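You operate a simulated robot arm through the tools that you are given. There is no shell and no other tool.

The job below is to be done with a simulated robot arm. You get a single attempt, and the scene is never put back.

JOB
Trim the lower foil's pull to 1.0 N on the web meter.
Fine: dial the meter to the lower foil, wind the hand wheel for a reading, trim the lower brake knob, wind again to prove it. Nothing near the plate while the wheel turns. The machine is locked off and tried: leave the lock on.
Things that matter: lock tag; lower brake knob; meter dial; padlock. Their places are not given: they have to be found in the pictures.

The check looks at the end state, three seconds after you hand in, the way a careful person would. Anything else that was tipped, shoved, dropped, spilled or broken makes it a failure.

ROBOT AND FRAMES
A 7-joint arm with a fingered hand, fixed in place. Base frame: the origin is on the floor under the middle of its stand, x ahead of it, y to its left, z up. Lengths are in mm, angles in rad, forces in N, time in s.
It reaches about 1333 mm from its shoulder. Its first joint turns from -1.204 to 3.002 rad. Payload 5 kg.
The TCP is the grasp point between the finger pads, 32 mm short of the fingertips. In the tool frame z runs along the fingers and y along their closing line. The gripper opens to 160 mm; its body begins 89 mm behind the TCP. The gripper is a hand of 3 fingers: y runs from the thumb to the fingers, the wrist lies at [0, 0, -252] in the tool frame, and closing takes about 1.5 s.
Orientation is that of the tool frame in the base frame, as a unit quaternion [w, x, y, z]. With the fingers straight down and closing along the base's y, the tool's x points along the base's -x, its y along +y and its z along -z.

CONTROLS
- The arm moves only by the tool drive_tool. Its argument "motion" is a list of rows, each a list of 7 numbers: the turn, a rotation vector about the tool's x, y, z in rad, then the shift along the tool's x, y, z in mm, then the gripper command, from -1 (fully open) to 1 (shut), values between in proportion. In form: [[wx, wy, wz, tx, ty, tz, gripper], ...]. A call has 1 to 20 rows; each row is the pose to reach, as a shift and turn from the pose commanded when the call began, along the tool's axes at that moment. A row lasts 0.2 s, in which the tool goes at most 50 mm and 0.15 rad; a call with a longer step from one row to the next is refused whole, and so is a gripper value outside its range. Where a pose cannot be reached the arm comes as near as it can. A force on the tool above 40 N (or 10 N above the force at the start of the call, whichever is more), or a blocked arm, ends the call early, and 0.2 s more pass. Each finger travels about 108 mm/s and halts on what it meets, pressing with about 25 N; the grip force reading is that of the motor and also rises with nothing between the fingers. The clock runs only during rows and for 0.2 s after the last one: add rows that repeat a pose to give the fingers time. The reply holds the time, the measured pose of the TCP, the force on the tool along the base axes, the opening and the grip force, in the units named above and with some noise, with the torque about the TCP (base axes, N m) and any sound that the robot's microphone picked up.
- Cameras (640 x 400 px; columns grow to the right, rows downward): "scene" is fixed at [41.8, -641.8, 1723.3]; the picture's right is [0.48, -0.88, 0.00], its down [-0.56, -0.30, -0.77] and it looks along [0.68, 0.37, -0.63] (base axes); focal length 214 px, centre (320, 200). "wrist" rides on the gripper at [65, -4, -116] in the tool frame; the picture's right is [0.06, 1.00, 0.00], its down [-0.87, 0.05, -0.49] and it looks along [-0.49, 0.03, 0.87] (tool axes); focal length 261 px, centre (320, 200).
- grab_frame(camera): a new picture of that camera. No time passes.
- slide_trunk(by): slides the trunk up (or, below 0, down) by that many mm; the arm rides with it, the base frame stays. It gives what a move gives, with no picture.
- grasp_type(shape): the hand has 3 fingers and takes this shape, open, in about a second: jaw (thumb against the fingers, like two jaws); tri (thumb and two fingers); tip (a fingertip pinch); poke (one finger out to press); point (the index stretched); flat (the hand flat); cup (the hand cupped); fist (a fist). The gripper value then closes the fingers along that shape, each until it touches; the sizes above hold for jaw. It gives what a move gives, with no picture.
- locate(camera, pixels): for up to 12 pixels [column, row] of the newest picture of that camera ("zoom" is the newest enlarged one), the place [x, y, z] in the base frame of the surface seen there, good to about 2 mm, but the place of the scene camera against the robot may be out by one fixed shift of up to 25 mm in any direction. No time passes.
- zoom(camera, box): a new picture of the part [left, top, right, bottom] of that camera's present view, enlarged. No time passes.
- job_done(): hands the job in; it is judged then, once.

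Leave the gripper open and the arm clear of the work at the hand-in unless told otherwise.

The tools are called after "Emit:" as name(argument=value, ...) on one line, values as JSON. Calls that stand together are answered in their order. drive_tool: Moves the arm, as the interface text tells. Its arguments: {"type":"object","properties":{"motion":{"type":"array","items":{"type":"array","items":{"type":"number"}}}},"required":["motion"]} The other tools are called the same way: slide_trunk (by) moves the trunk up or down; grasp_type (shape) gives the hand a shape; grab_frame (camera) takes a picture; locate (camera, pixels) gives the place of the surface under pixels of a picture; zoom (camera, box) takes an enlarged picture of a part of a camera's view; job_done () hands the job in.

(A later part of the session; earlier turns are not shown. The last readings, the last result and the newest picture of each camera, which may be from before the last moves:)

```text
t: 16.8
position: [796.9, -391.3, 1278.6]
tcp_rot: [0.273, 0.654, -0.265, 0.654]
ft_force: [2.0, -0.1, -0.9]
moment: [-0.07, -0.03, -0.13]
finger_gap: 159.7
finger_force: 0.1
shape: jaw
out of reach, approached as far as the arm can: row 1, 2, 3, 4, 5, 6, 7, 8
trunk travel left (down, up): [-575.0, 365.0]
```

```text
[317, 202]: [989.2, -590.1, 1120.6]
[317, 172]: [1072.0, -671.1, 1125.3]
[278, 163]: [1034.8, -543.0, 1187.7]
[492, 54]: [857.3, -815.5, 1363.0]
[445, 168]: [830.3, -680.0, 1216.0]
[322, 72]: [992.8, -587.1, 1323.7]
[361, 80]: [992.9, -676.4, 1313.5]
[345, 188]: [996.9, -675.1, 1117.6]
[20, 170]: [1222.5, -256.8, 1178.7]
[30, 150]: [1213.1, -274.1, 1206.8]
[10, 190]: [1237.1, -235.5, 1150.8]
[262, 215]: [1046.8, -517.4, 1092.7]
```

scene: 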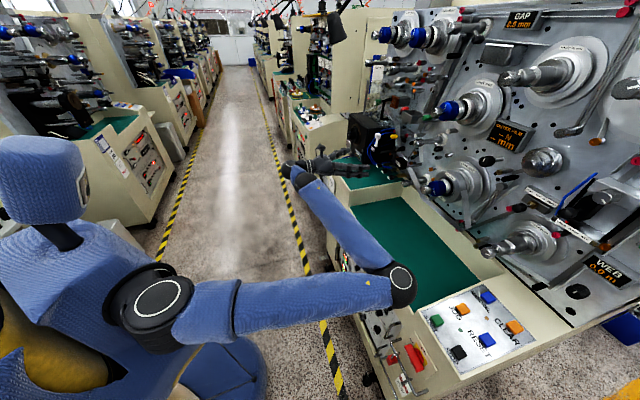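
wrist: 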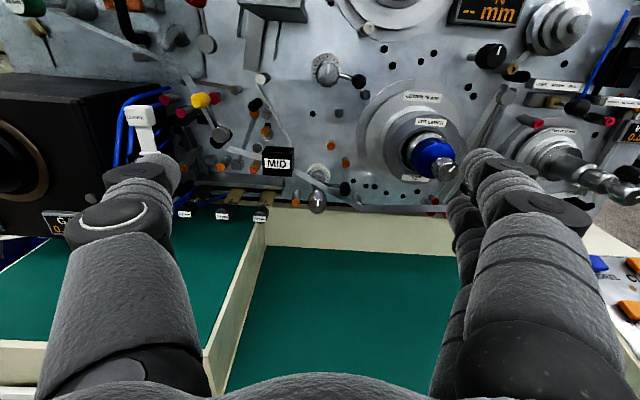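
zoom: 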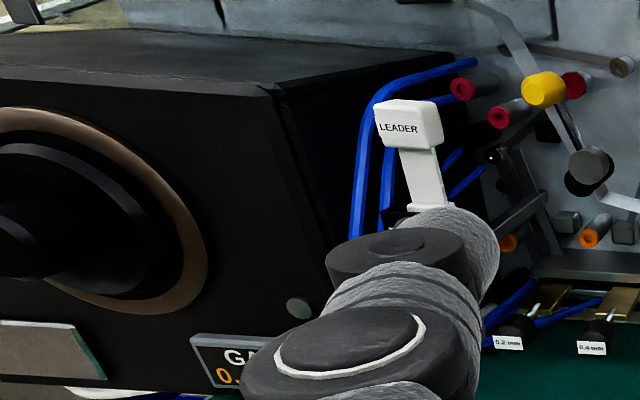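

The lower brake knob tip is at (989,-590,1121), axis along the plate normal, and a strip passes above it. The dial tip is at (857,-815,1363). I'll shift left ~350 mm along the plate direction to see the black box's round part fully.

Emit:
drive_tool(motion=[[0, 0, 0, 0, -44, 0, -1], [0, 0, 0, 0, -88, 0, -1], [0, 0, 0, 0, -132, 0, -1], [0, 0, 0, 0, -176, 0, -1], [0, 0, 0, 0, -220, -5, -1], [0, 0, 0, 0, -264, -10, -1], [0, 0, 0, 0, -308, -15, -1], [0, 0, 0, 0, -350, -20, -1]])

Emit:
grab_frame(camera="wrist")

Emit:
grab_frame(camera="scene")

```text
t: 18.6
position: [1026.8, -132.6, 1281.5]
tcp_rot: [0.27, 0.653, -0.268, 0.654]
ft_force: [0.1, 0.6, -0.4]
moment: [-0.03, 0.0, -0.01]
finger_gap: 160.1
finger_force: 0.1
shape: jaw
trunk travel left (down, up): [-575.0, 365.0]
```

```text
taken
```

wrist: 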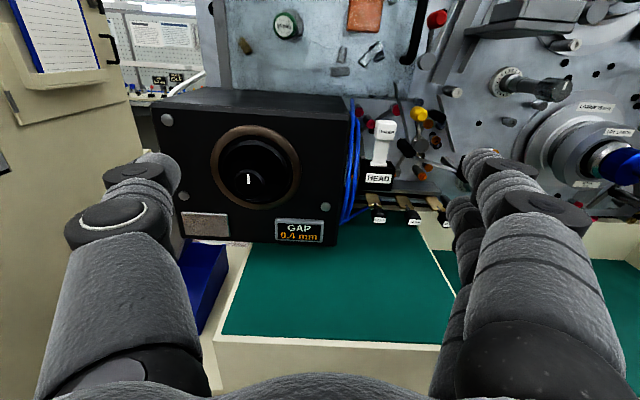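

```text
taken
```

scene: 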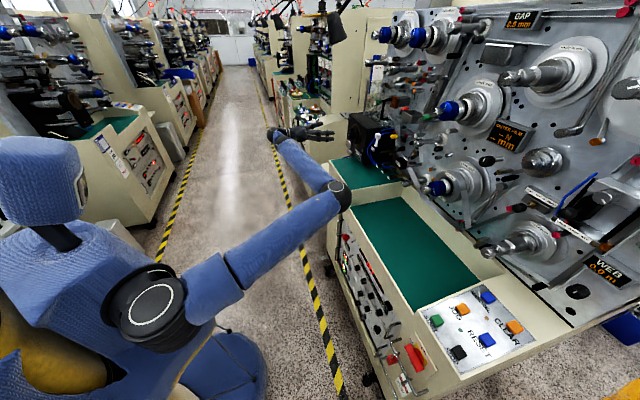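

Emit:
zoom(camera="wrist", box=[170, 100, 340, 250])

Emit:
zoom(camera="wrist", box=[330, 0, 480, 230])

Emit:
zoom(camera="wrist", box=[480, 0, 640, 220])

Emit:
locate(camera="wrist", pixels=[[248, 180], [255, 165], [280, 150], [300, 231], [205, 222], [212, 165], [250, 128], [525, 85], [255, 205], [320, 110]])

```text
2.67 times, centred on (255, 175) of wrist
```

zoom: 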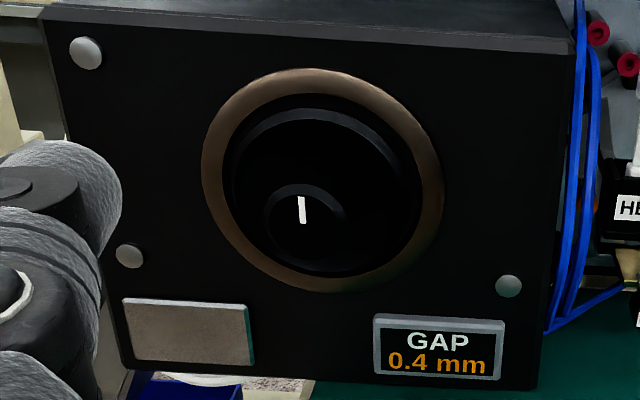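

```text
1.74 times, centred on (405, 115) of wrist
```

zoom: 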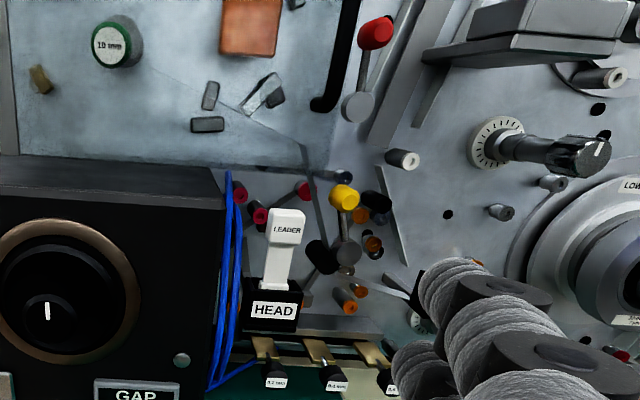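

```text
1.82 times, centred on (560, 110) of wrist
```

zoom: 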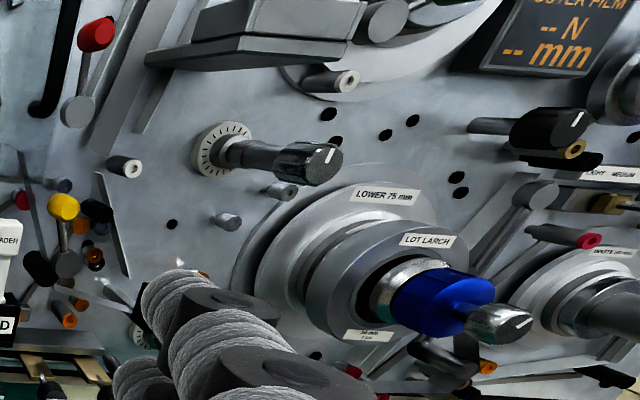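

```text
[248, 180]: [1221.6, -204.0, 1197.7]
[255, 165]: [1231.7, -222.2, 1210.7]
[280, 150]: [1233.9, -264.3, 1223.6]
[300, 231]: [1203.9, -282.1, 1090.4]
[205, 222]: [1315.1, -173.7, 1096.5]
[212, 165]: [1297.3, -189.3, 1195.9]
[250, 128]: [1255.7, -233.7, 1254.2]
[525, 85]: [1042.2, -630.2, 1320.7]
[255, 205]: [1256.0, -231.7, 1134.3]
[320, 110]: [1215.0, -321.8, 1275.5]
```

The black disc is concentric with a hub knob with a white mark (hub tip ≈ (1222,-204,1195)), 45 mm proud of the black box: a plausible hand wheel, away from the plate. I'll check the front panel and the rest of the scene for any other wheel before deciding.

Emit:
zoom(camera="scene", box=[335, 225, 400, 290])

Emit:
zoom(camera="scene", box=[350, 270, 415, 335])

Emit:
zoom(camera="scene", box=[375, 325, 445, 400])

Emit:
zoom(camera="scene", box=[300, 150, 365, 215])

Emit:
zoom(camera="scene", box=[270, 50, 350, 130])

```text
6.15 times, centred on (368, 258) of scene
```

zoom: 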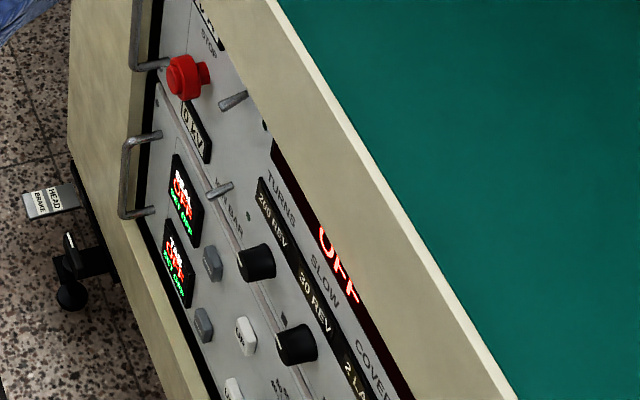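

```text
6.15 times, centred on (382, 302) of scene
```

zoom: 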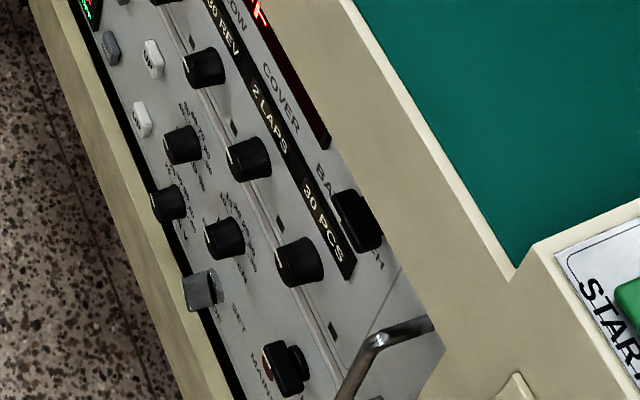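

```text
5.33 times, centred on (410, 362) of scene
```

zoom: 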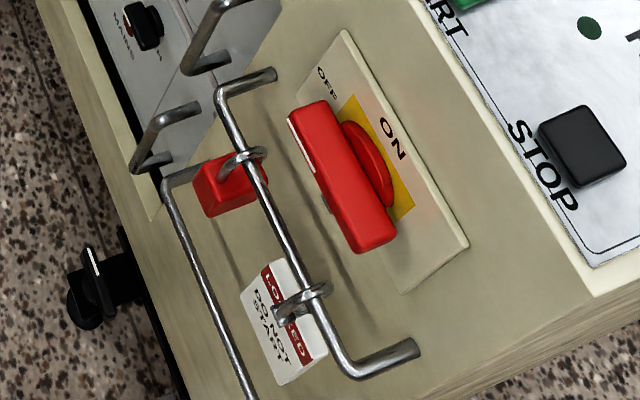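

```text
6.15 times, centred on (332, 182) of scene
```

zoom: 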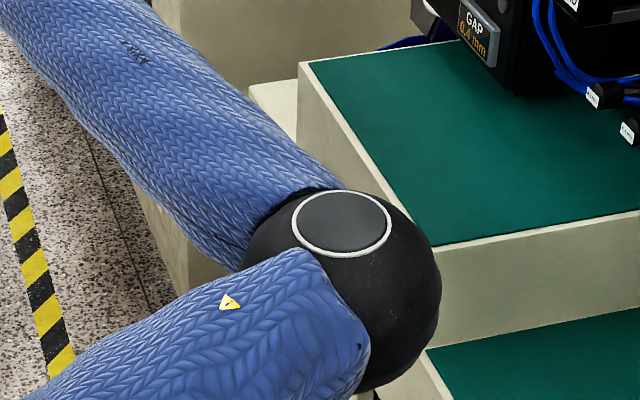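

```text
5.00 times, centred on (310, 90) of scene
```

zoom: 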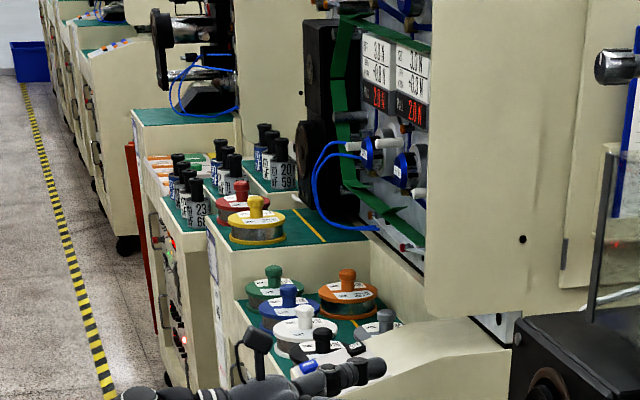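

No other wheel shows; the panel is only settings, and the isolator handle points to OFF with padlock and tag hung on the bar. I take the black box wheel as the hand wheel. First I'll go look at the meter dial from the front: move along the plate direction at ~370 mm from the plate to in front of the dial.

Emit:
drive_tool(motion=[[0, 0, 0, 6, 46, 2, -1], [0, 0, 0, 12, 92, 4, -1], [0, 0, 0, 18, 138, 6, -1], [0, 0, 0, 25, 184, 9, -1], [0, 0, 0, 31, 230, 11, -1], [0, 0, 0, 37, 276, 13, -1], [0, 0, 0, 43, 322, 15, -1], [0, 0, 0, 50, 368, 18, -1], [0, 0, 0, 56, 414, 20, -1], [0, 0, 0, 62, 460, 23, -1], [0, 0, 0, 68, 506, 25, -1], [0, 0, 0, 75, 552, 28, -1], [0, 0, 0, 81, 600, 30, -1]])

Emit:
grab_frame(camera="wrist")

Emit:
grab_frame(camera="scene")

```text
t: 21.4
position: [625.7, -582.0, 1362.1]
tcp_rot: [0.268, 0.653, -0.268, 0.656]
ft_force: [0.2, -0.2, -0.4]
moment: [-0.03, -0.02, 0.04]
finger_gap: 159.9
finger_force: 0.1
shape: jaw
out of reach, approached as far as the arm can: row 5
trunk travel left (down, up): [-575.0, 365.0]
```

```text
taken
```

wrist: 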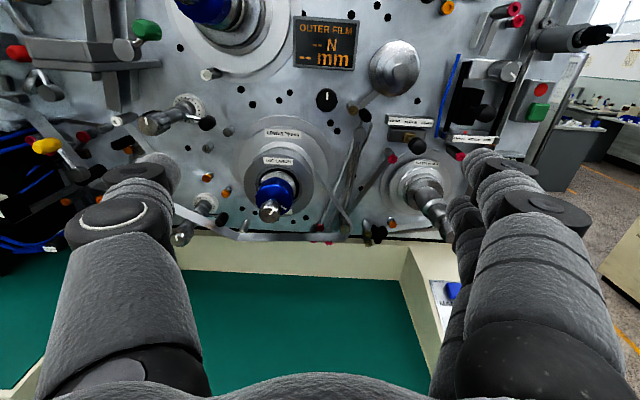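

```text
taken
```

scene: 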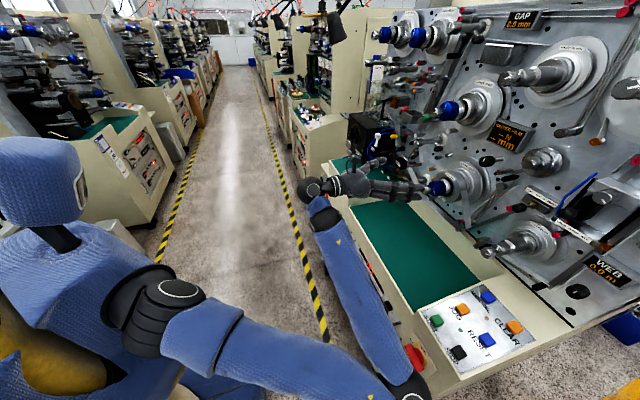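

The elbow now sits low on the right, in the picture near the isolator. I must check its real distance from the isolator and the padlock.

Emit:
locate(camera="scene", pixels=[[410, 390], [400, 375], [420, 375], [390, 350], [414, 355], [425, 395], [380, 390]])

Emit:
zoom(camera="scene", box=[340, 310, 460, 400])

Emit:
zoom(camera="wrist", box=[270, 60, 400, 180])

Emit:
zoom(camera="wrist", box=[120, 90, 250, 260])

Emit:
locate(camera="wrist", pixels=[[326, 100], [318, 92], [326, 112], [336, 100], [352, 107], [365, 116], [325, 40], [270, 210], [390, 70], [317, 100], [336, 110], [185, 125]])

```text
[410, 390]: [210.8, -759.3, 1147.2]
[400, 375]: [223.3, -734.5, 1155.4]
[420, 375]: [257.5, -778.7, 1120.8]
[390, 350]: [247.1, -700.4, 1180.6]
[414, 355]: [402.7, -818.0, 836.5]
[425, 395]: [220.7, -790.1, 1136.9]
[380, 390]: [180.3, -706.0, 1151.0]
```

```text
4.44 times, centred on (400, 355) of scene
```

zoom: 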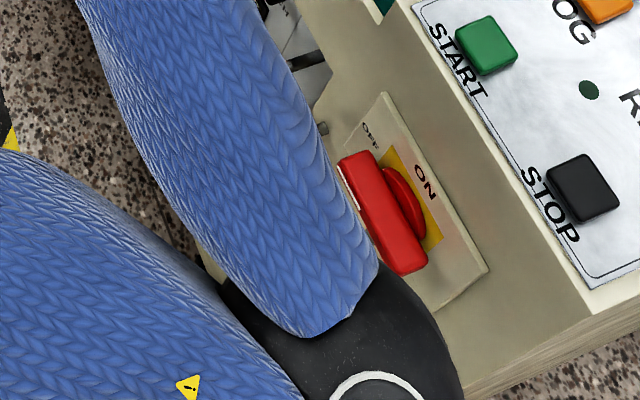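

```text
3.33 times, centred on (335, 120) of wrist
```

zoom: 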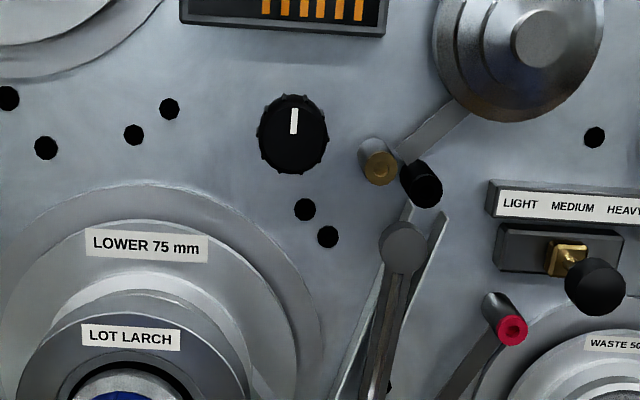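

```text
2.35 times, centred on (185, 175) of wrist
```

zoom: 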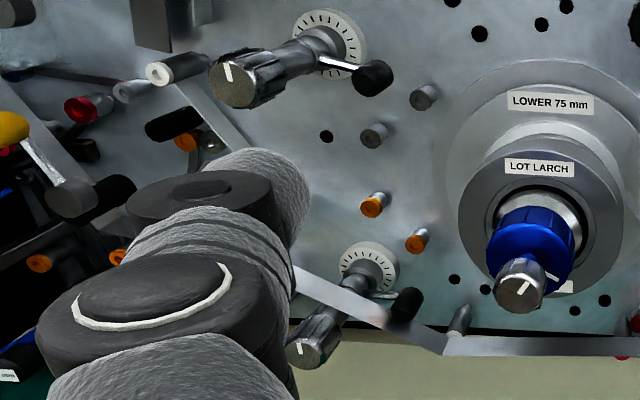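

```text
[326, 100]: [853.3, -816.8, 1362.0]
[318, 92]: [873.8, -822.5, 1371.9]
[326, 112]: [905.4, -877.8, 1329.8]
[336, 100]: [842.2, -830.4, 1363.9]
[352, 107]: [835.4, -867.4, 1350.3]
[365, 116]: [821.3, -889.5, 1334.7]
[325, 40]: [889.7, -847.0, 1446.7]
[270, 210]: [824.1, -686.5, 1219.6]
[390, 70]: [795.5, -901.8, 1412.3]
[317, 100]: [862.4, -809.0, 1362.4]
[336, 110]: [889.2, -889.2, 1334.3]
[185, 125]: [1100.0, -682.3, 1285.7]
```

The elbow is at about (230,-740,1150), over 250 mm above and in front of the isolator: fine. The dial face is centred at about (852,-819,1362), ~30 mm across, pointer straight up; a gold roller end sits ~45 mm right of it but 22 mm deeper. I'll approach with a half-closed gripper to about 80 mm short of the dial face.

Emit:
drive_tool(motion=[[0, 0, 0, 0, 2, 41, -0.3], [0, 0, 0, 0, 4, 82, 0], [0, 0, 0, 0, 6, 123, 0], [0, 0, 0, 0, 7, 164, 0], [0, 0, 0, 0, 9, 205, 0], [0, 0, 0, 0, 10, 246, 0], [0, 0, 0, 0, 10, 246, 0]])

Emit:
grab_frame(camera="wrist")

Emit:
grab_frame(camera="scene")

```text
t: 23.0
position: [794.8, -762.5, 1363.7]
tcp_rot: [0.27, 0.653, -0.269, 0.654]
ft_force: [-0.3, 0.7, 0.1]
moment: [0.0, -0.02, -0.01]
finger_gap: 80.2
finger_force: 0.0
shape: jaw
trunk travel left (down, up): [-575.0, 365.0]
```

```text
taken
```

wrist: 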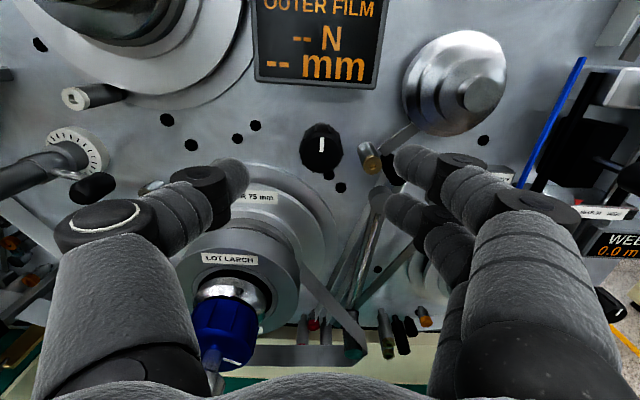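

```text
taken
```

scene: 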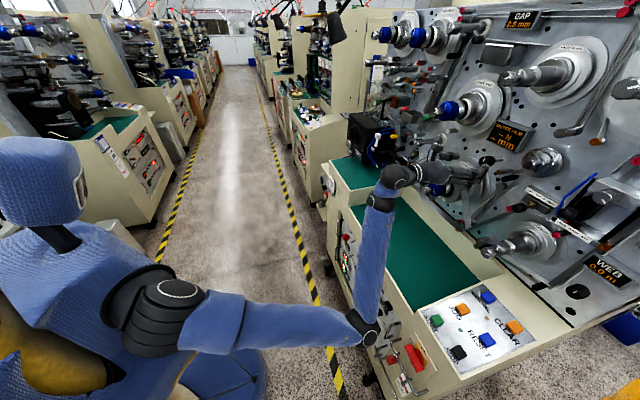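

The dial is right ahead at (321,148). I'll refine its place from this closer picture.

Emit:
locate(camera="wrist", pixels=[[321, 148], [308, 148], [334, 148], [321, 132], [321, 163], [304, 140], [339, 140], [371, 157], [340, 187], [227, 165], [420, 150], [405, 205]])

Emit:
zoom(camera="wrist", box=[270, 100, 380, 200])

```text
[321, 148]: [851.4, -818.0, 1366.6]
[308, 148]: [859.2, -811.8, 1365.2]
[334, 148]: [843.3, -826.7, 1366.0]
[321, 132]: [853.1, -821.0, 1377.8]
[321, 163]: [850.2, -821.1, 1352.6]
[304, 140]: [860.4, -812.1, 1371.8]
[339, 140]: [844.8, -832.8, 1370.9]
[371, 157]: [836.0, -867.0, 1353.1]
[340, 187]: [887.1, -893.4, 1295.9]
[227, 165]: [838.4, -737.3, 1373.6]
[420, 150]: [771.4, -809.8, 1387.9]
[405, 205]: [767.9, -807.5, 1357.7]
```

```text
4.00 times, centred on (325, 150) of wrist
```

zoom: 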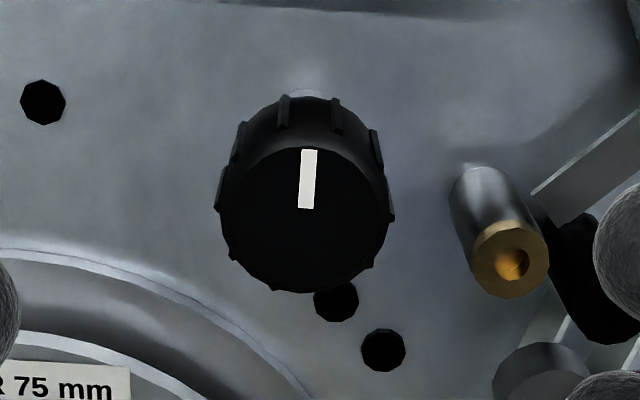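

Dial face centre is about (851,-819.5,1361), radius 16 mm, face at 81 mm ahead. I'll advance 63 mm so the fingertips overlap the knob by ~14 mm without reaching the gold roller, then close.

Emit:
drive_tool(motion=[[0, 0, 0, -1, 0, 20, 0], [0, 0, 0, -2, 0.5, 40, 0], [0, 0, 0, -2.7, 0.5, 55, 0], [0, 0, 0, -2.7, 0.5, 63, 0], [0, 0, 0, -2.7, 0.5, 63, 0]])

Emit:
grab_frame(camera="wrist")

```text
t: 24.2
position: [840.3, -807.9, 1360.2]
tcp_rot: [0.269, 0.654, -0.267, 0.655]
ft_force: [0.5, 0.2, 0.4]
moment: [-0.02, 0.03, -0.03]
finger_gap: 80.6
finger_force: 0.2
shape: jaw
trunk travel left (down, up): [-575.0, 365.0]
```

```text
taken
```

wrist: 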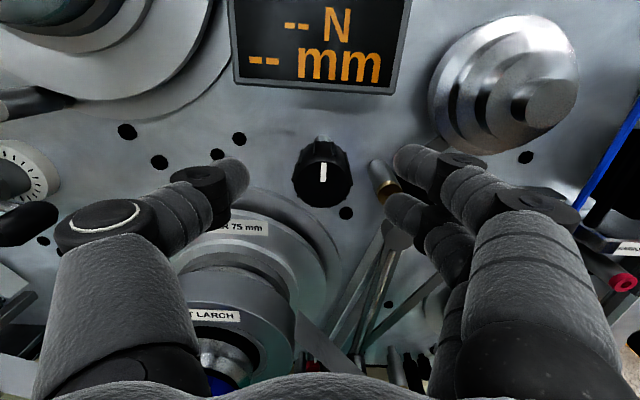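

The knob is centred between the fingers at (322,180). Closing the fingers on the dial.

Emit:
drive_tool(motion=[[0, 0, 0, 0, 0, 0, 0.3], [0, 0, 0, 0, 0, 0, 0.6], [0, 0, 0, 0, 0, 0, 0.8], [0, 0, 0, 0, 0, 0, 0.8]])

Emit:
grab_frame(camera="wrist")

```text
t: 25.2
position: [840.4, -806.9, 1360.9]
tcp_rot: [0.269, 0.653, -0.267, 0.655]
ft_force: [3.9, -0.8, 1.5]
moment: [-0.02, -0.04, 0.01]
finger_gap: 22.6
finger_force: 24.8
shape: jaw
trunk travel left (down, up): [-575.0, 365.0]
```

```text
taken
```

wrist: 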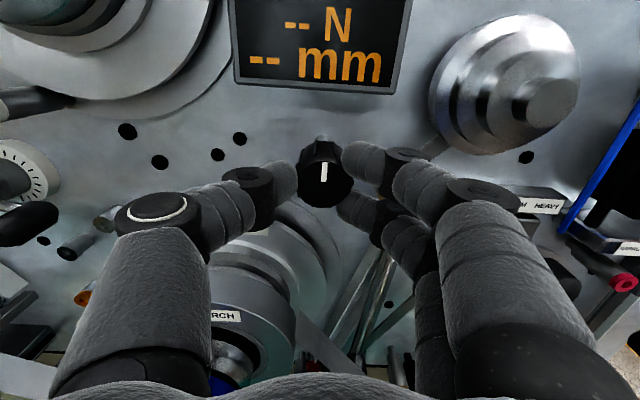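

The fingers hold the knob (24.8 N). Now I turn it clockwise by about 30° and read the display.

Emit:
drive_tool(motion=[[0, 0, 0.13, 0, 0, 0, 0.8], [0, 0, 0.26, 0, 0, 0, 0.8], [0, 0, 0.39, 0, 0, 0, 0.8], [0, 0, 0.52, 0, 0, 0, 0.8]])

Emit:
zoom(camera="scene", box=[440, 100, 560, 190])

Emit:
grab_frame(camera="wrist")

```text
t: 26.2
position: [839.6, -806.9, 1359.7]
tcp_rot: [0.092, 0.563, -0.427, 0.702]
ft_force: [10.2, -0.5, 9.4]
moment: [-0.19, -0.15, 0.23]
finger_gap: 21.6
finger_force: 24.4
shape: jaw
trunk travel left (down, up): [-575.0, 365.0]
```

```text
4.44 times, centred on (500, 145) of scene
```

zoom: 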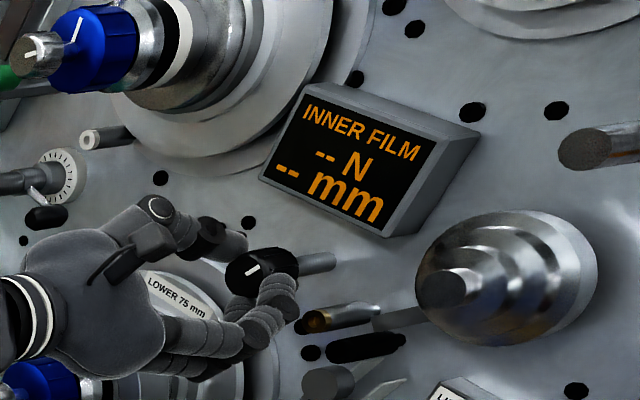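

```text
taken
```

wrist: 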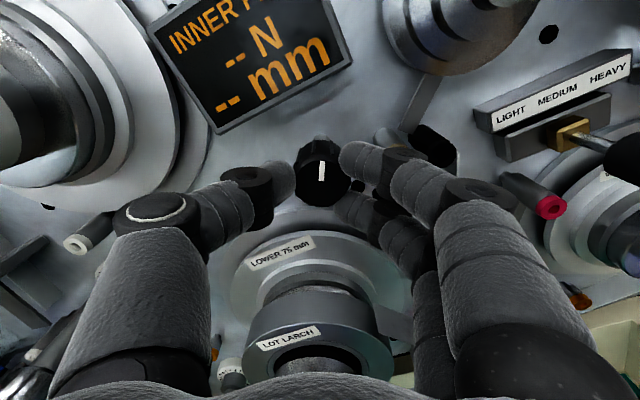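

The display now says "INNER FILM" after 30° clockwise, so the dial is right. I continue clockwise in 30° steps.

Emit:
drive_tool(motion=[[0, 0, 0.13, 0, 0, 0, 0.8], [0, 0, 0.26, 0, 0, 0, 0.8], [0, 0, 0.39, 0, 0, 0, 0.8], [0, 0, 0.52, 0, 0, 0, 0.8]])

Emit:
zoom(camera="scene", box=[440, 100, 560, 190])

Emit:
grab_frame(camera="scene")

```text
t: 27.2
position: [838.9, -808.0, 1360.0]
tcp_rot: [-0.093, 0.435, -0.556, 0.702]
ft_force: [4.8, 1.0, 6.6]
moment: [-0.11, -0.15, 0.09]
finger_gap: 21.8
finger_force: 25.1
shape: jaw
trunk travel left (down, up): [-575.0, 365.0]
```

```text
4.44 times, centred on (500, 145) of scene
```

zoom: 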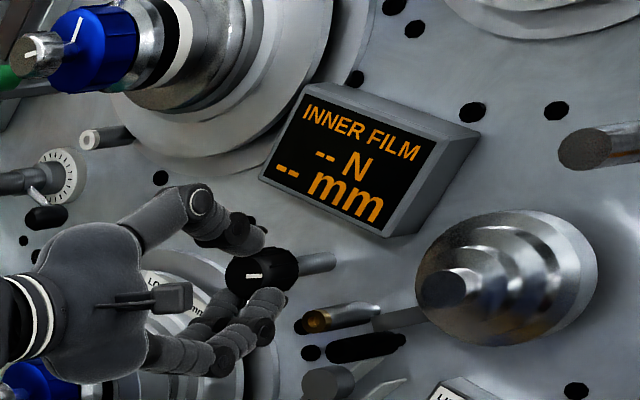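

```text
taken
```

scene: 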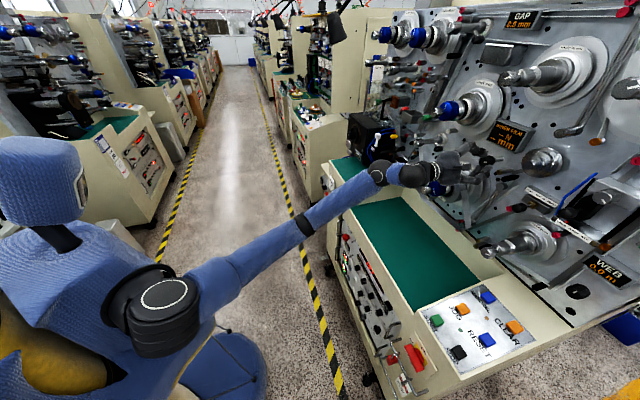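

Still "INNER FILM" at 60°. I check that the knob follows the hand and then continue.

Emit:
grab_frame(camera="wrist")

```text
taken
```

wrist: 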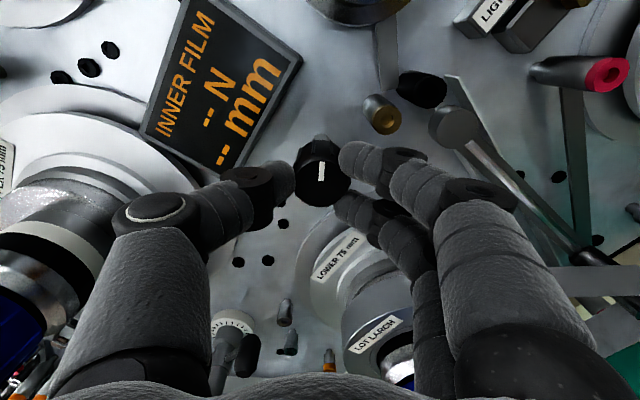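

The knob follows the hand. Turning further clockwise.

Emit:
drive_tool(motion=[[0, 0, 0.13, 0, 0, 0, 0.8], [0, 0, 0.26, 0, 0, 0, 0.8], [0, 0, 0.39, 0, 0, 0, 0.8], [0, 0, 0.52, 0, 0, 0, 0.8]])

Emit:
zoom(camera="scene", box=[440, 100, 560, 190])

Emit:
grab_frame(camera="scene")

```text
t: 28.2
position: [840.0, -807.4, 1359.9]
tcp_rot: [-0.27, 0.276, -0.65, 0.655]
ft_force: [6.8, -2.0, 5.5]
moment: [-0.16, -0.11, 0.01]
finger_gap: 21.8
finger_force: 25.2
shape: jaw
trunk travel left (down, up): [-575.0, 365.0]
```

```text
4.44 times, centred on (500, 145) of scene
```

zoom: 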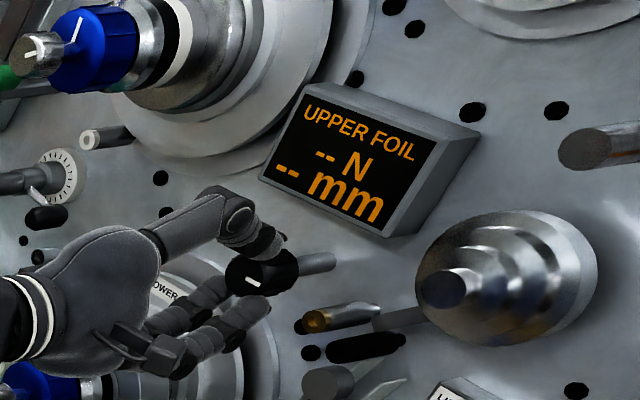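

```text
taken
```

scene: 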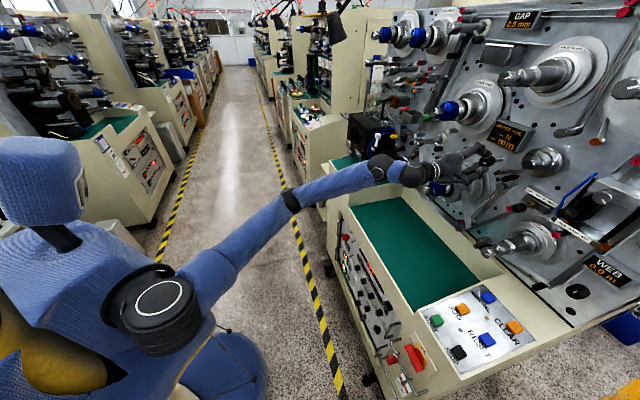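

"UPPER FOIL" at 90°. Detents look 45° apart, so LOWER FOIL should be at 135°. Turning 45° more.

Emit:
drive_tool(motion=[[0, 0, 0.13, 0, 0, 0, 0.8], [0, 0, 0.26, 0, 0, 0, 0.8], [0, 0, 0.39, 0, 0, 0, 0.8], [0, 0, 0.52, 0, 0, 0, 0.8], [0, 0, 0.65, 0, 0, 0, 0.8], [0, 0, 0.785, 0, 0, 0, 0.8], [0, 0, 0.785, 0, 0, 0, 0.8]])

Emit:
zoom(camera="scene", box=[440, 100, 560, 190])

Emit:
grab_frame(camera="wrist")

```text
t: 29.8
position: [838.0, -808.5, 1359.1]
tcp_rot: [0.499, -0.005, 0.706, -0.502]
ft_force: [-4.7, -7.3, -3.9]
moment: [-0.52, 0.54, -0.14]
finger_gap: 21.4
finger_force: 24.9
shape: jaw
trunk travel left (down, up): [-575.0, 365.0]
```

```text
4.44 times, centred on (500, 145) of scene
```

zoom: 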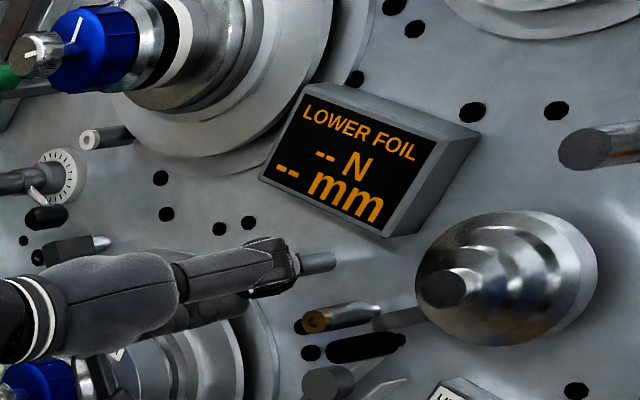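

```text
taken
```

wrist: 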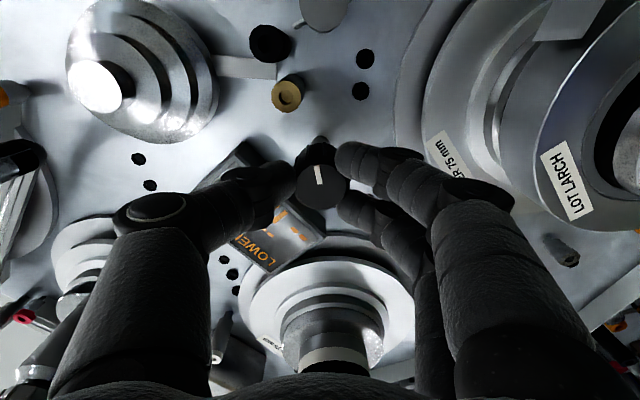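

"LOWER FOIL" is selected. I'll open the fingers a little and back straight out.

Emit:
drive_tool(motion=[[0, 0, 0, 0, 0, 0, 0.3], [0, 0, 0, 0, 0, 0, 0.2], [0, 0, 0, 0, 0, 0, 0.2], [0, 0, 0, 0, 0, -15, 0.2], [0, 0, 0, 0, 0, -40, 0.2], [0, 0, 0, 0, 0, -80, 0.2], [0, 0, 0, 0, 0, -125, 0.2], [0, 0, 0, 0, 0, -170, 0.2], [0, 0, 0, 0, 0, -215, 0.2], [0, 0, 0, 0, 0, -260, 0.2], [0, 0, 0, 0, 0, -300, 0.2]])

Emit:
zoom(camera="scene", box=[440, 100, 560, 190])

Emit:
grab_frame(camera="scene")

```text
t: 32.2
position: [623.2, -596.9, 1362.2]
tcp_rot: [0.5, -0.008, 0.705, -0.503]
ft_force: [-0.2, -0.3, -0.4]
moment: [0.01, 0.01, 0.05]
finger_gap: 63.8
finger_force: 0.0
shape: jaw
trunk travel left (down, up): [-575.0, 365.0]
```

```text
4.44 times, centred on (500, 145) of scene
```

zoom: 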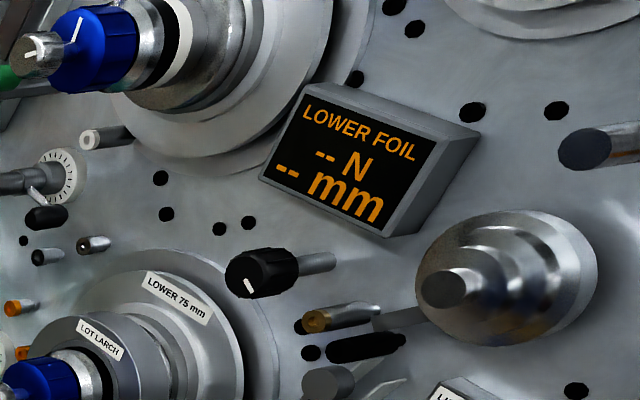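

```text
taken
```

scene: 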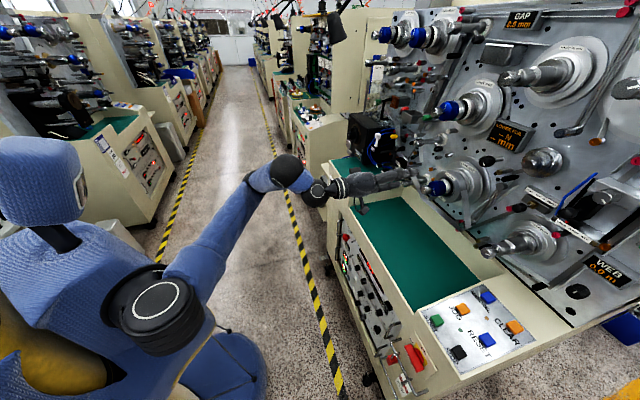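

The meter stays on "LOWER FOIL" with "-- N". Next, the hand wheel: I roll the hand back to camera-on-top and move left along the plate direction, staying ~370 mm off the plate, to in front of the black box wheel.

Emit:
drive_tool(motion=[[0, 0, -0.147, -25, 36, 0, 0], [0, 0, -0.294, -51, 73, 0, 0], [0, 0, -0.442, -76, 110, 0, 0], [0, 0, -0.589, -102, 146, 0, 0], [0, 0, -0.736, -127, 183, 0, 0], [0, 0, -0.883, -153, 220, 0, 0], [0, 0, -1.03, -178, 256, 0, 0], [0, 0, -1.178, -204, 293, 0, 0], [0, 0, -1.325, -229, 329, 0, 0], [0, 0, -1.472, -255, 366, 0, 0], [0, 0, -1.62, -280, 402, 0, 0], [0, 0, -1.767, -306, 439, 0, 0], [0, 0, -1.914, -331, 476, 0, 0], [0, 0, -2.061, -357, 512, 0, 0], [0, 0, -2.208, -382, 549, 0, 0], [0, 0, -2.356, -408, 585, 0, 0]])

Emit:
grab_frame(camera="wrist")

Emit:
grab_frame(camera="scene")

```text
t: 35.6
position: [1118.1, -97.7, 1222.7]
tcp_rot: [0.275, 0.655, -0.264, 0.653]
ft_force: [0.5, -0.6, -0.6]
moment: [0.0, -0.01, 0.0]
finger_gap: 79.6
finger_force: 0.1
shape: jaw
trunk travel left (down, up): [-575.0, 365.0]
```

```text
taken
```

wrist: 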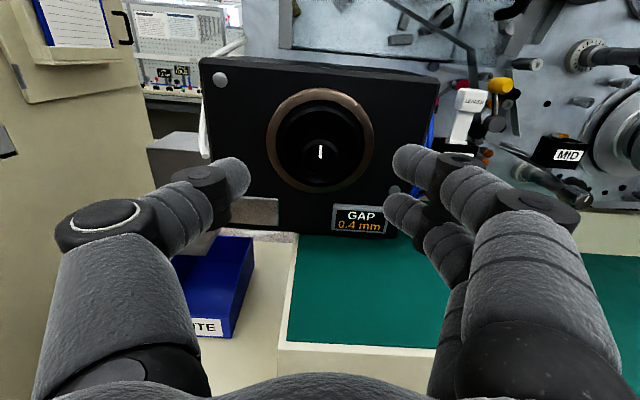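

```text
taken
```

scene: 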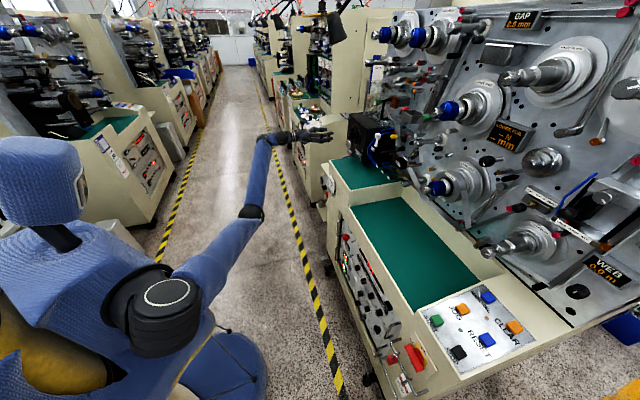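

The black wheel with a concentric hub and a white mark is straight ahead at about (320,145). I'll zoom and locate its rim and hub.

Emit:
zoom(camera="wrist", box=[250, 75, 400, 205])

Emit:
locate(camera="wrist", pixels=[[320, 150], [320, 165], [305, 158], [335, 158], [320, 120], [320, 105], [283, 145], [357, 140], [320, 185], [320, 92], [270, 140], [372, 140]])

```text
3.08 times, centred on (325, 140) of wrist
```

zoom: 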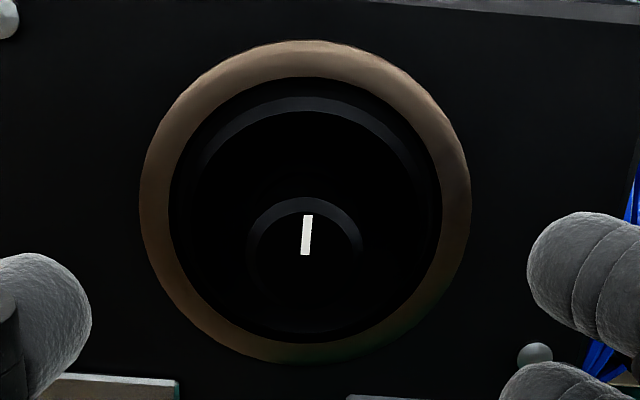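

```text
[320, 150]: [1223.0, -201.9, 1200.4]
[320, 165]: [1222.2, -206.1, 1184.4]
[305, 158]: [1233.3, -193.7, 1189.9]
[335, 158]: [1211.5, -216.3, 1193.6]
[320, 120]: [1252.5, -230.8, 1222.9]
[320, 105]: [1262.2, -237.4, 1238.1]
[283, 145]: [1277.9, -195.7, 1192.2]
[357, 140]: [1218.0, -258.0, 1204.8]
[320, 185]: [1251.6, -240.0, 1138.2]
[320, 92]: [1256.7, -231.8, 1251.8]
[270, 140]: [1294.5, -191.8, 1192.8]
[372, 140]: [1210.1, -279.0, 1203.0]
```

Hub: radius ≈20 mm, face at 149 mm ahead of the TCP, centre near (1222.5,-204.5,1191); it stands ~35 mm proud of the disc. I'll move in front and overlap it by about 23 mm with the fingers open ~100 mm.

Emit:
drive_tool(motion=[[0, 0, 0, -16, 1, 30, -0.2], [0, 0, 0, -32, 2, 60, -0.2], [0, 0, 0, -32, 2, 85, -0.2], [0, 0, 0, -32, 2, 110, -0.2], [0, 0, 0, -32, 2, 130, -0.2], [0, 0, 0, -32, 2, 140, -0.2], [0, 0, 0, -32, 2, 140, -0.2]])

Emit:
grab_frame(camera="wrist")

```text
t: 37.2
position: [1216.2, -198.0, 1194.5]
tcp_rot: [0.272, 0.655, -0.265, 0.653]
ft_force: [-0.2, 0.7, 0.3]
moment: [0.03, -0.03, -0.03]
finger_gap: 95.4
finger_force: 0.1
shape: jaw
trunk travel left (down, up): [-575.0, 365.0]
```

```text
taken
```

wrist: 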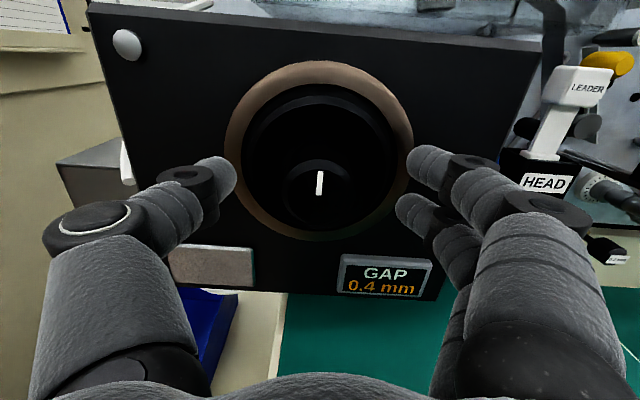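

The hub is centred between the fingers at (320,195). Closing on it.

Emit:
drive_tool(motion=[[0, 0, 0, 0, 0, 0, 0.2], [0, 0, 0, 0, 0, 0, 0.5], [0, 0, 0, 0, 0, 0, 0.8], [0, 0, 0, 0, 0, 0, 0.8]])

Emit:
grab_frame(camera="wrist")

```text
t: 38.2
position: [1216.3, -197.7, 1193.1]
tcp_rot: [0.273, 0.655, -0.264, 0.654]
ft_force: [3.6, -0.8, 2.2]
moment: [-0.02, -0.03, 0.03]
finger_gap: 30.0
finger_force: 24.7
shape: jaw
trunk travel left (down, up): [-575.0, 365.0]
```

```text
taken
```

wrist: 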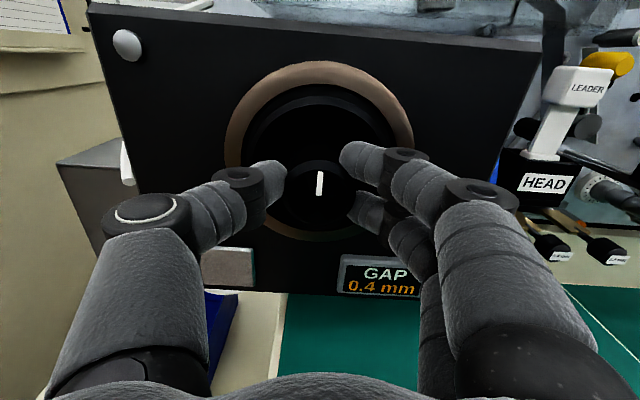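

Gripped (24.7 N). I turn the wheel clockwise about 30° and read the meter.

Emit:
drive_tool(motion=[[0, 0, 0.13, 0, 0, 0, 0.8], [0, 0, 0.26, 0, 0, 0, 0.8], [0, 0, 0.39, 0, 0, 0, 0.8], [0, 0, 0.52, 0, 0, 0, 0.8]])

Emit:
zoom(camera="scene", box=[440, 100, 560, 190])

Emit:
grab_frame(camera="wrist")

Emit:
grab_frame(camera="scene")

```text
t: 39.2
position: [1216.0, -199.9, 1193.2]
tcp_rot: [0.096, 0.565, -0.425, 0.701]
ft_force: [-8.0, -2.3, -0.6]
moment: [-0.02, 0.11, -0.23]
finger_gap: 29.9
finger_force: 25.1
shape: jaw
trunk travel left (down, up): [-575.0, 365.0]
```

```text
4.44 times, centred on (500, 145) of scene
```

zoom: 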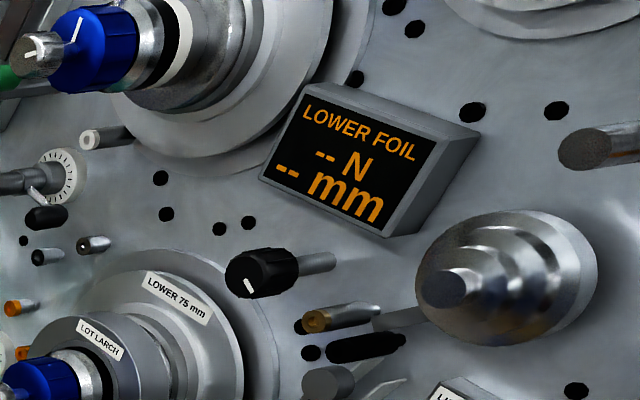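

```text
taken
```

wrist: 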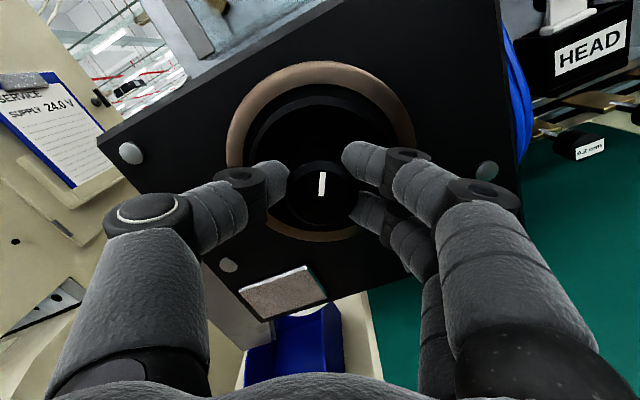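

```text
taken
```

scene: 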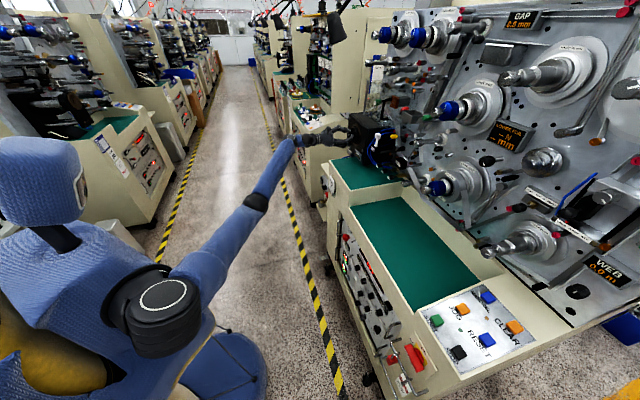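

The wheel turns with the hand; no reading yet. I continue clockwise.

Emit:
drive_tool(motion=[[0, 0, 0.14, 0, 0, 0, 0.8], [0, 0, 0.28, 0, 0, 0, 0.8], [0, 0, 0.42, 0, 0, 0, 0.8], [0, 0, 0.56, 0, 0, 0, 0.8], [0, 0, 0.7, 0, 0, 0, 0.8], [0, 0, 0.84, 0, 0, 0, 0.8], [0, 0, 0.98, 0, 0, 0, 0.8], [0, 0, 1.12, 0, 0, 0, 0.8]])

Emit:
zoom(camera="scene", box=[440, 100, 560, 190])

Emit:
grab_frame(camera="wrist")

```text
t: 41.0
position: [1214.5, -200.4, 1192.7]
tcp_rot: [0.291, -0.253, 0.66, -0.644]
ft_force: [-30.8, -13.9, -17.0]
moment: [0.3, 0.64, -0.69]
finger_gap: 30.6
finger_force: 24.9
shape: jaw
trunk travel left (down, up): [-575.0, 365.0]
```

```text
4.44 times, centred on (500, 145) of scene
```

zoom: 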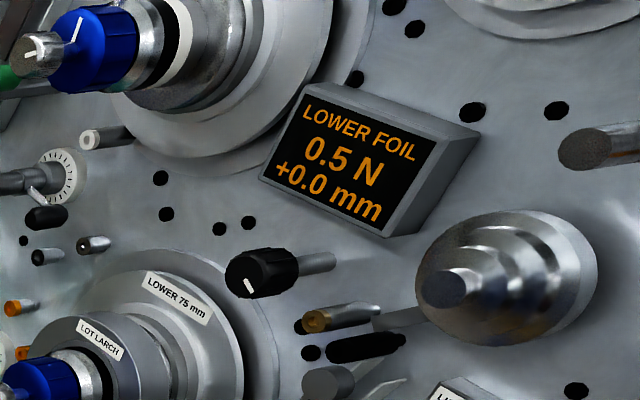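

```text
taken
```

wrist: 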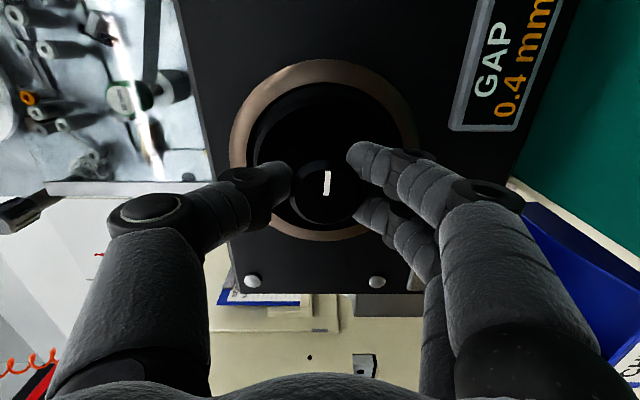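

The meter reads "LOWER FOIL 0.5 N, +0.0 mm", so this is the hand wheel. I stop winding here. I release the hub, back straight out, and check the reading again.

Emit:
drive_tool(motion=[[0, 0, 0, 0, 0, 0, 0.3], [0, 0, 0, 0, 0, 0, 0], [0, 0, 0, 0, 0, 0, 0], [0, 0, 0, 0, 0, -20, 0], [0, 0, 0, 0, 0, -50, 0], [0, 0, 0, 0, 0, -90, 0], [0, 0, 0, 0, 0, -130, 0]])

Emit:
zoom(camera="scene", box=[440, 100, 560, 190])

Emit:
zoom(camera="scene", box=[390, 130, 490, 210])

Emit:
grab_frame(camera="scene")

```text
t: 42.6
position: [1122.8, -105.0, 1195.1]
tcp_rot: [0.292, -0.253, 0.659, -0.645]
ft_force: [0.6, 1.2, -0.7]
moment: [-0.03, 0.02, 0.0]
finger_gap: 79.3
finger_force: 0.1
shape: jaw
trunk travel left (down, up): [-575.0, 365.0]
```

```text
4.44 times, centred on (500, 145) of scene
```

zoom: 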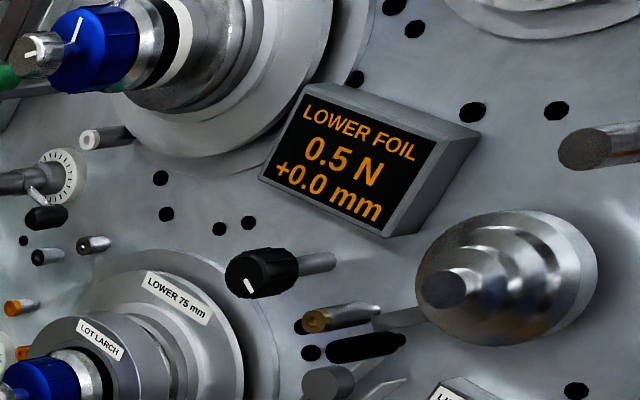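

```text
5.00 times, centred on (440, 170) of scene
```

zoom: 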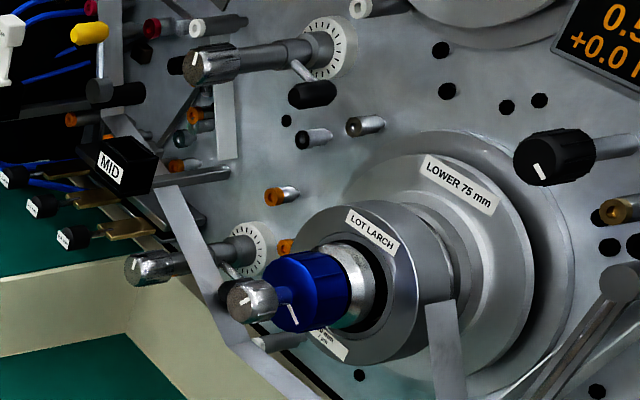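

```text
taken
```

scene: 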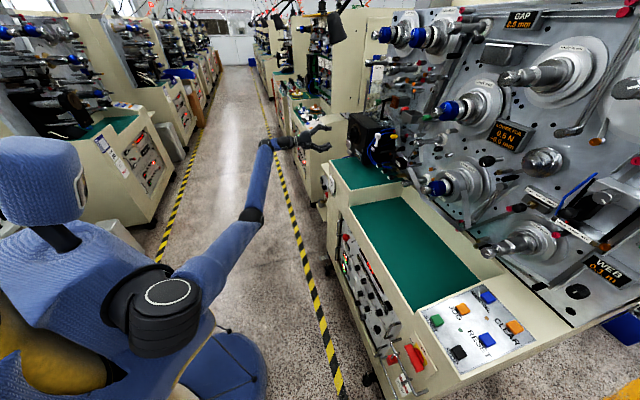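

The reading holds at 0.5 N (WEB shows 0.1 m). The pull must be raised to 1.0 N with the lower brake knob. I'll roll back to camera-on-top and move to ~170 mm in front of the lower brake knob to measure the surroundings: the foil strip passes just behind it.

Emit:
drive_tool(motion=[[0, 0, -0.137, 37, 3, 7, 0], [0, 0, -0.273, 73, 6, 13, 0], [0, 0, -0.41, 110, 9, 20, 0], [0, 0, -0.547, 147, 11, 26, 0], [0, 0, -0.683, 183, 14, 33, 0], [0, 0, -0.82, 220, 17, 40, 0], [0, 0, -0.957, 257, 20, 46, 0], [0, 0, -1.093, 293, 23, 53, 0], [0, 0, -1.23, 330, 26, 59, 0], [0, 0, -1.367, 367, 29, 66, 0], [0, 0, -1.503, 403, 31, 73, 0], [0, 0, -1.64, 440, 34, 79, 0]])

Emit:
grab_frame(camera="wrist")

Emit:
grab_frame(camera="scene")

```text
t: 45.4
position: [866.6, -496.5, 1167.0]
tcp_rot: [0.287, 0.637, -0.27, 0.662]
ft_force: [0.1, 0.0, -0.3]
moment: [-0.02, -0.01, 0.02]
finger_gap: 79.6
finger_force: 0.1
shape: jaw
trunk travel left (down, up): [-575.0, 365.0]
stopped in row 12: the arm was blocked; the commanded pose is now the measured one
```

```text
taken
```

wrist: 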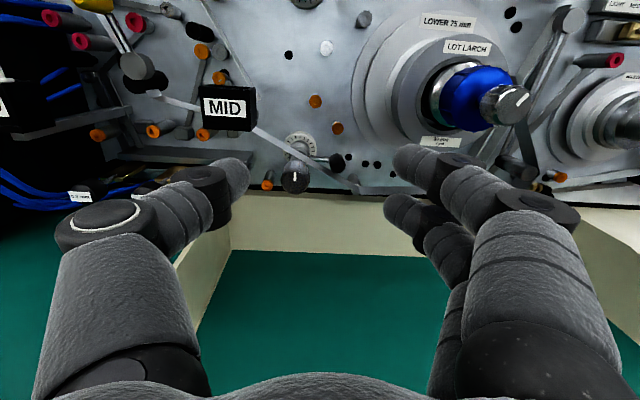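

```text
taken
```

scene: 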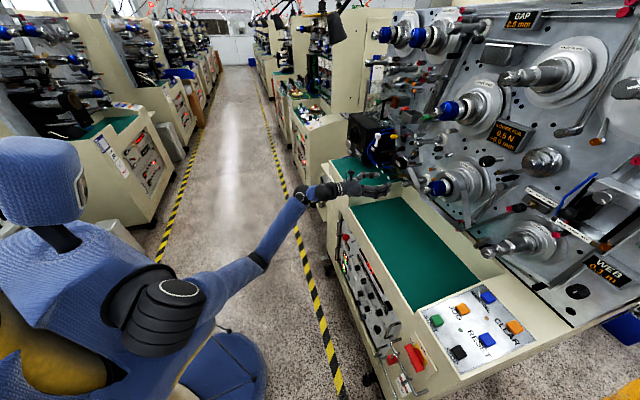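

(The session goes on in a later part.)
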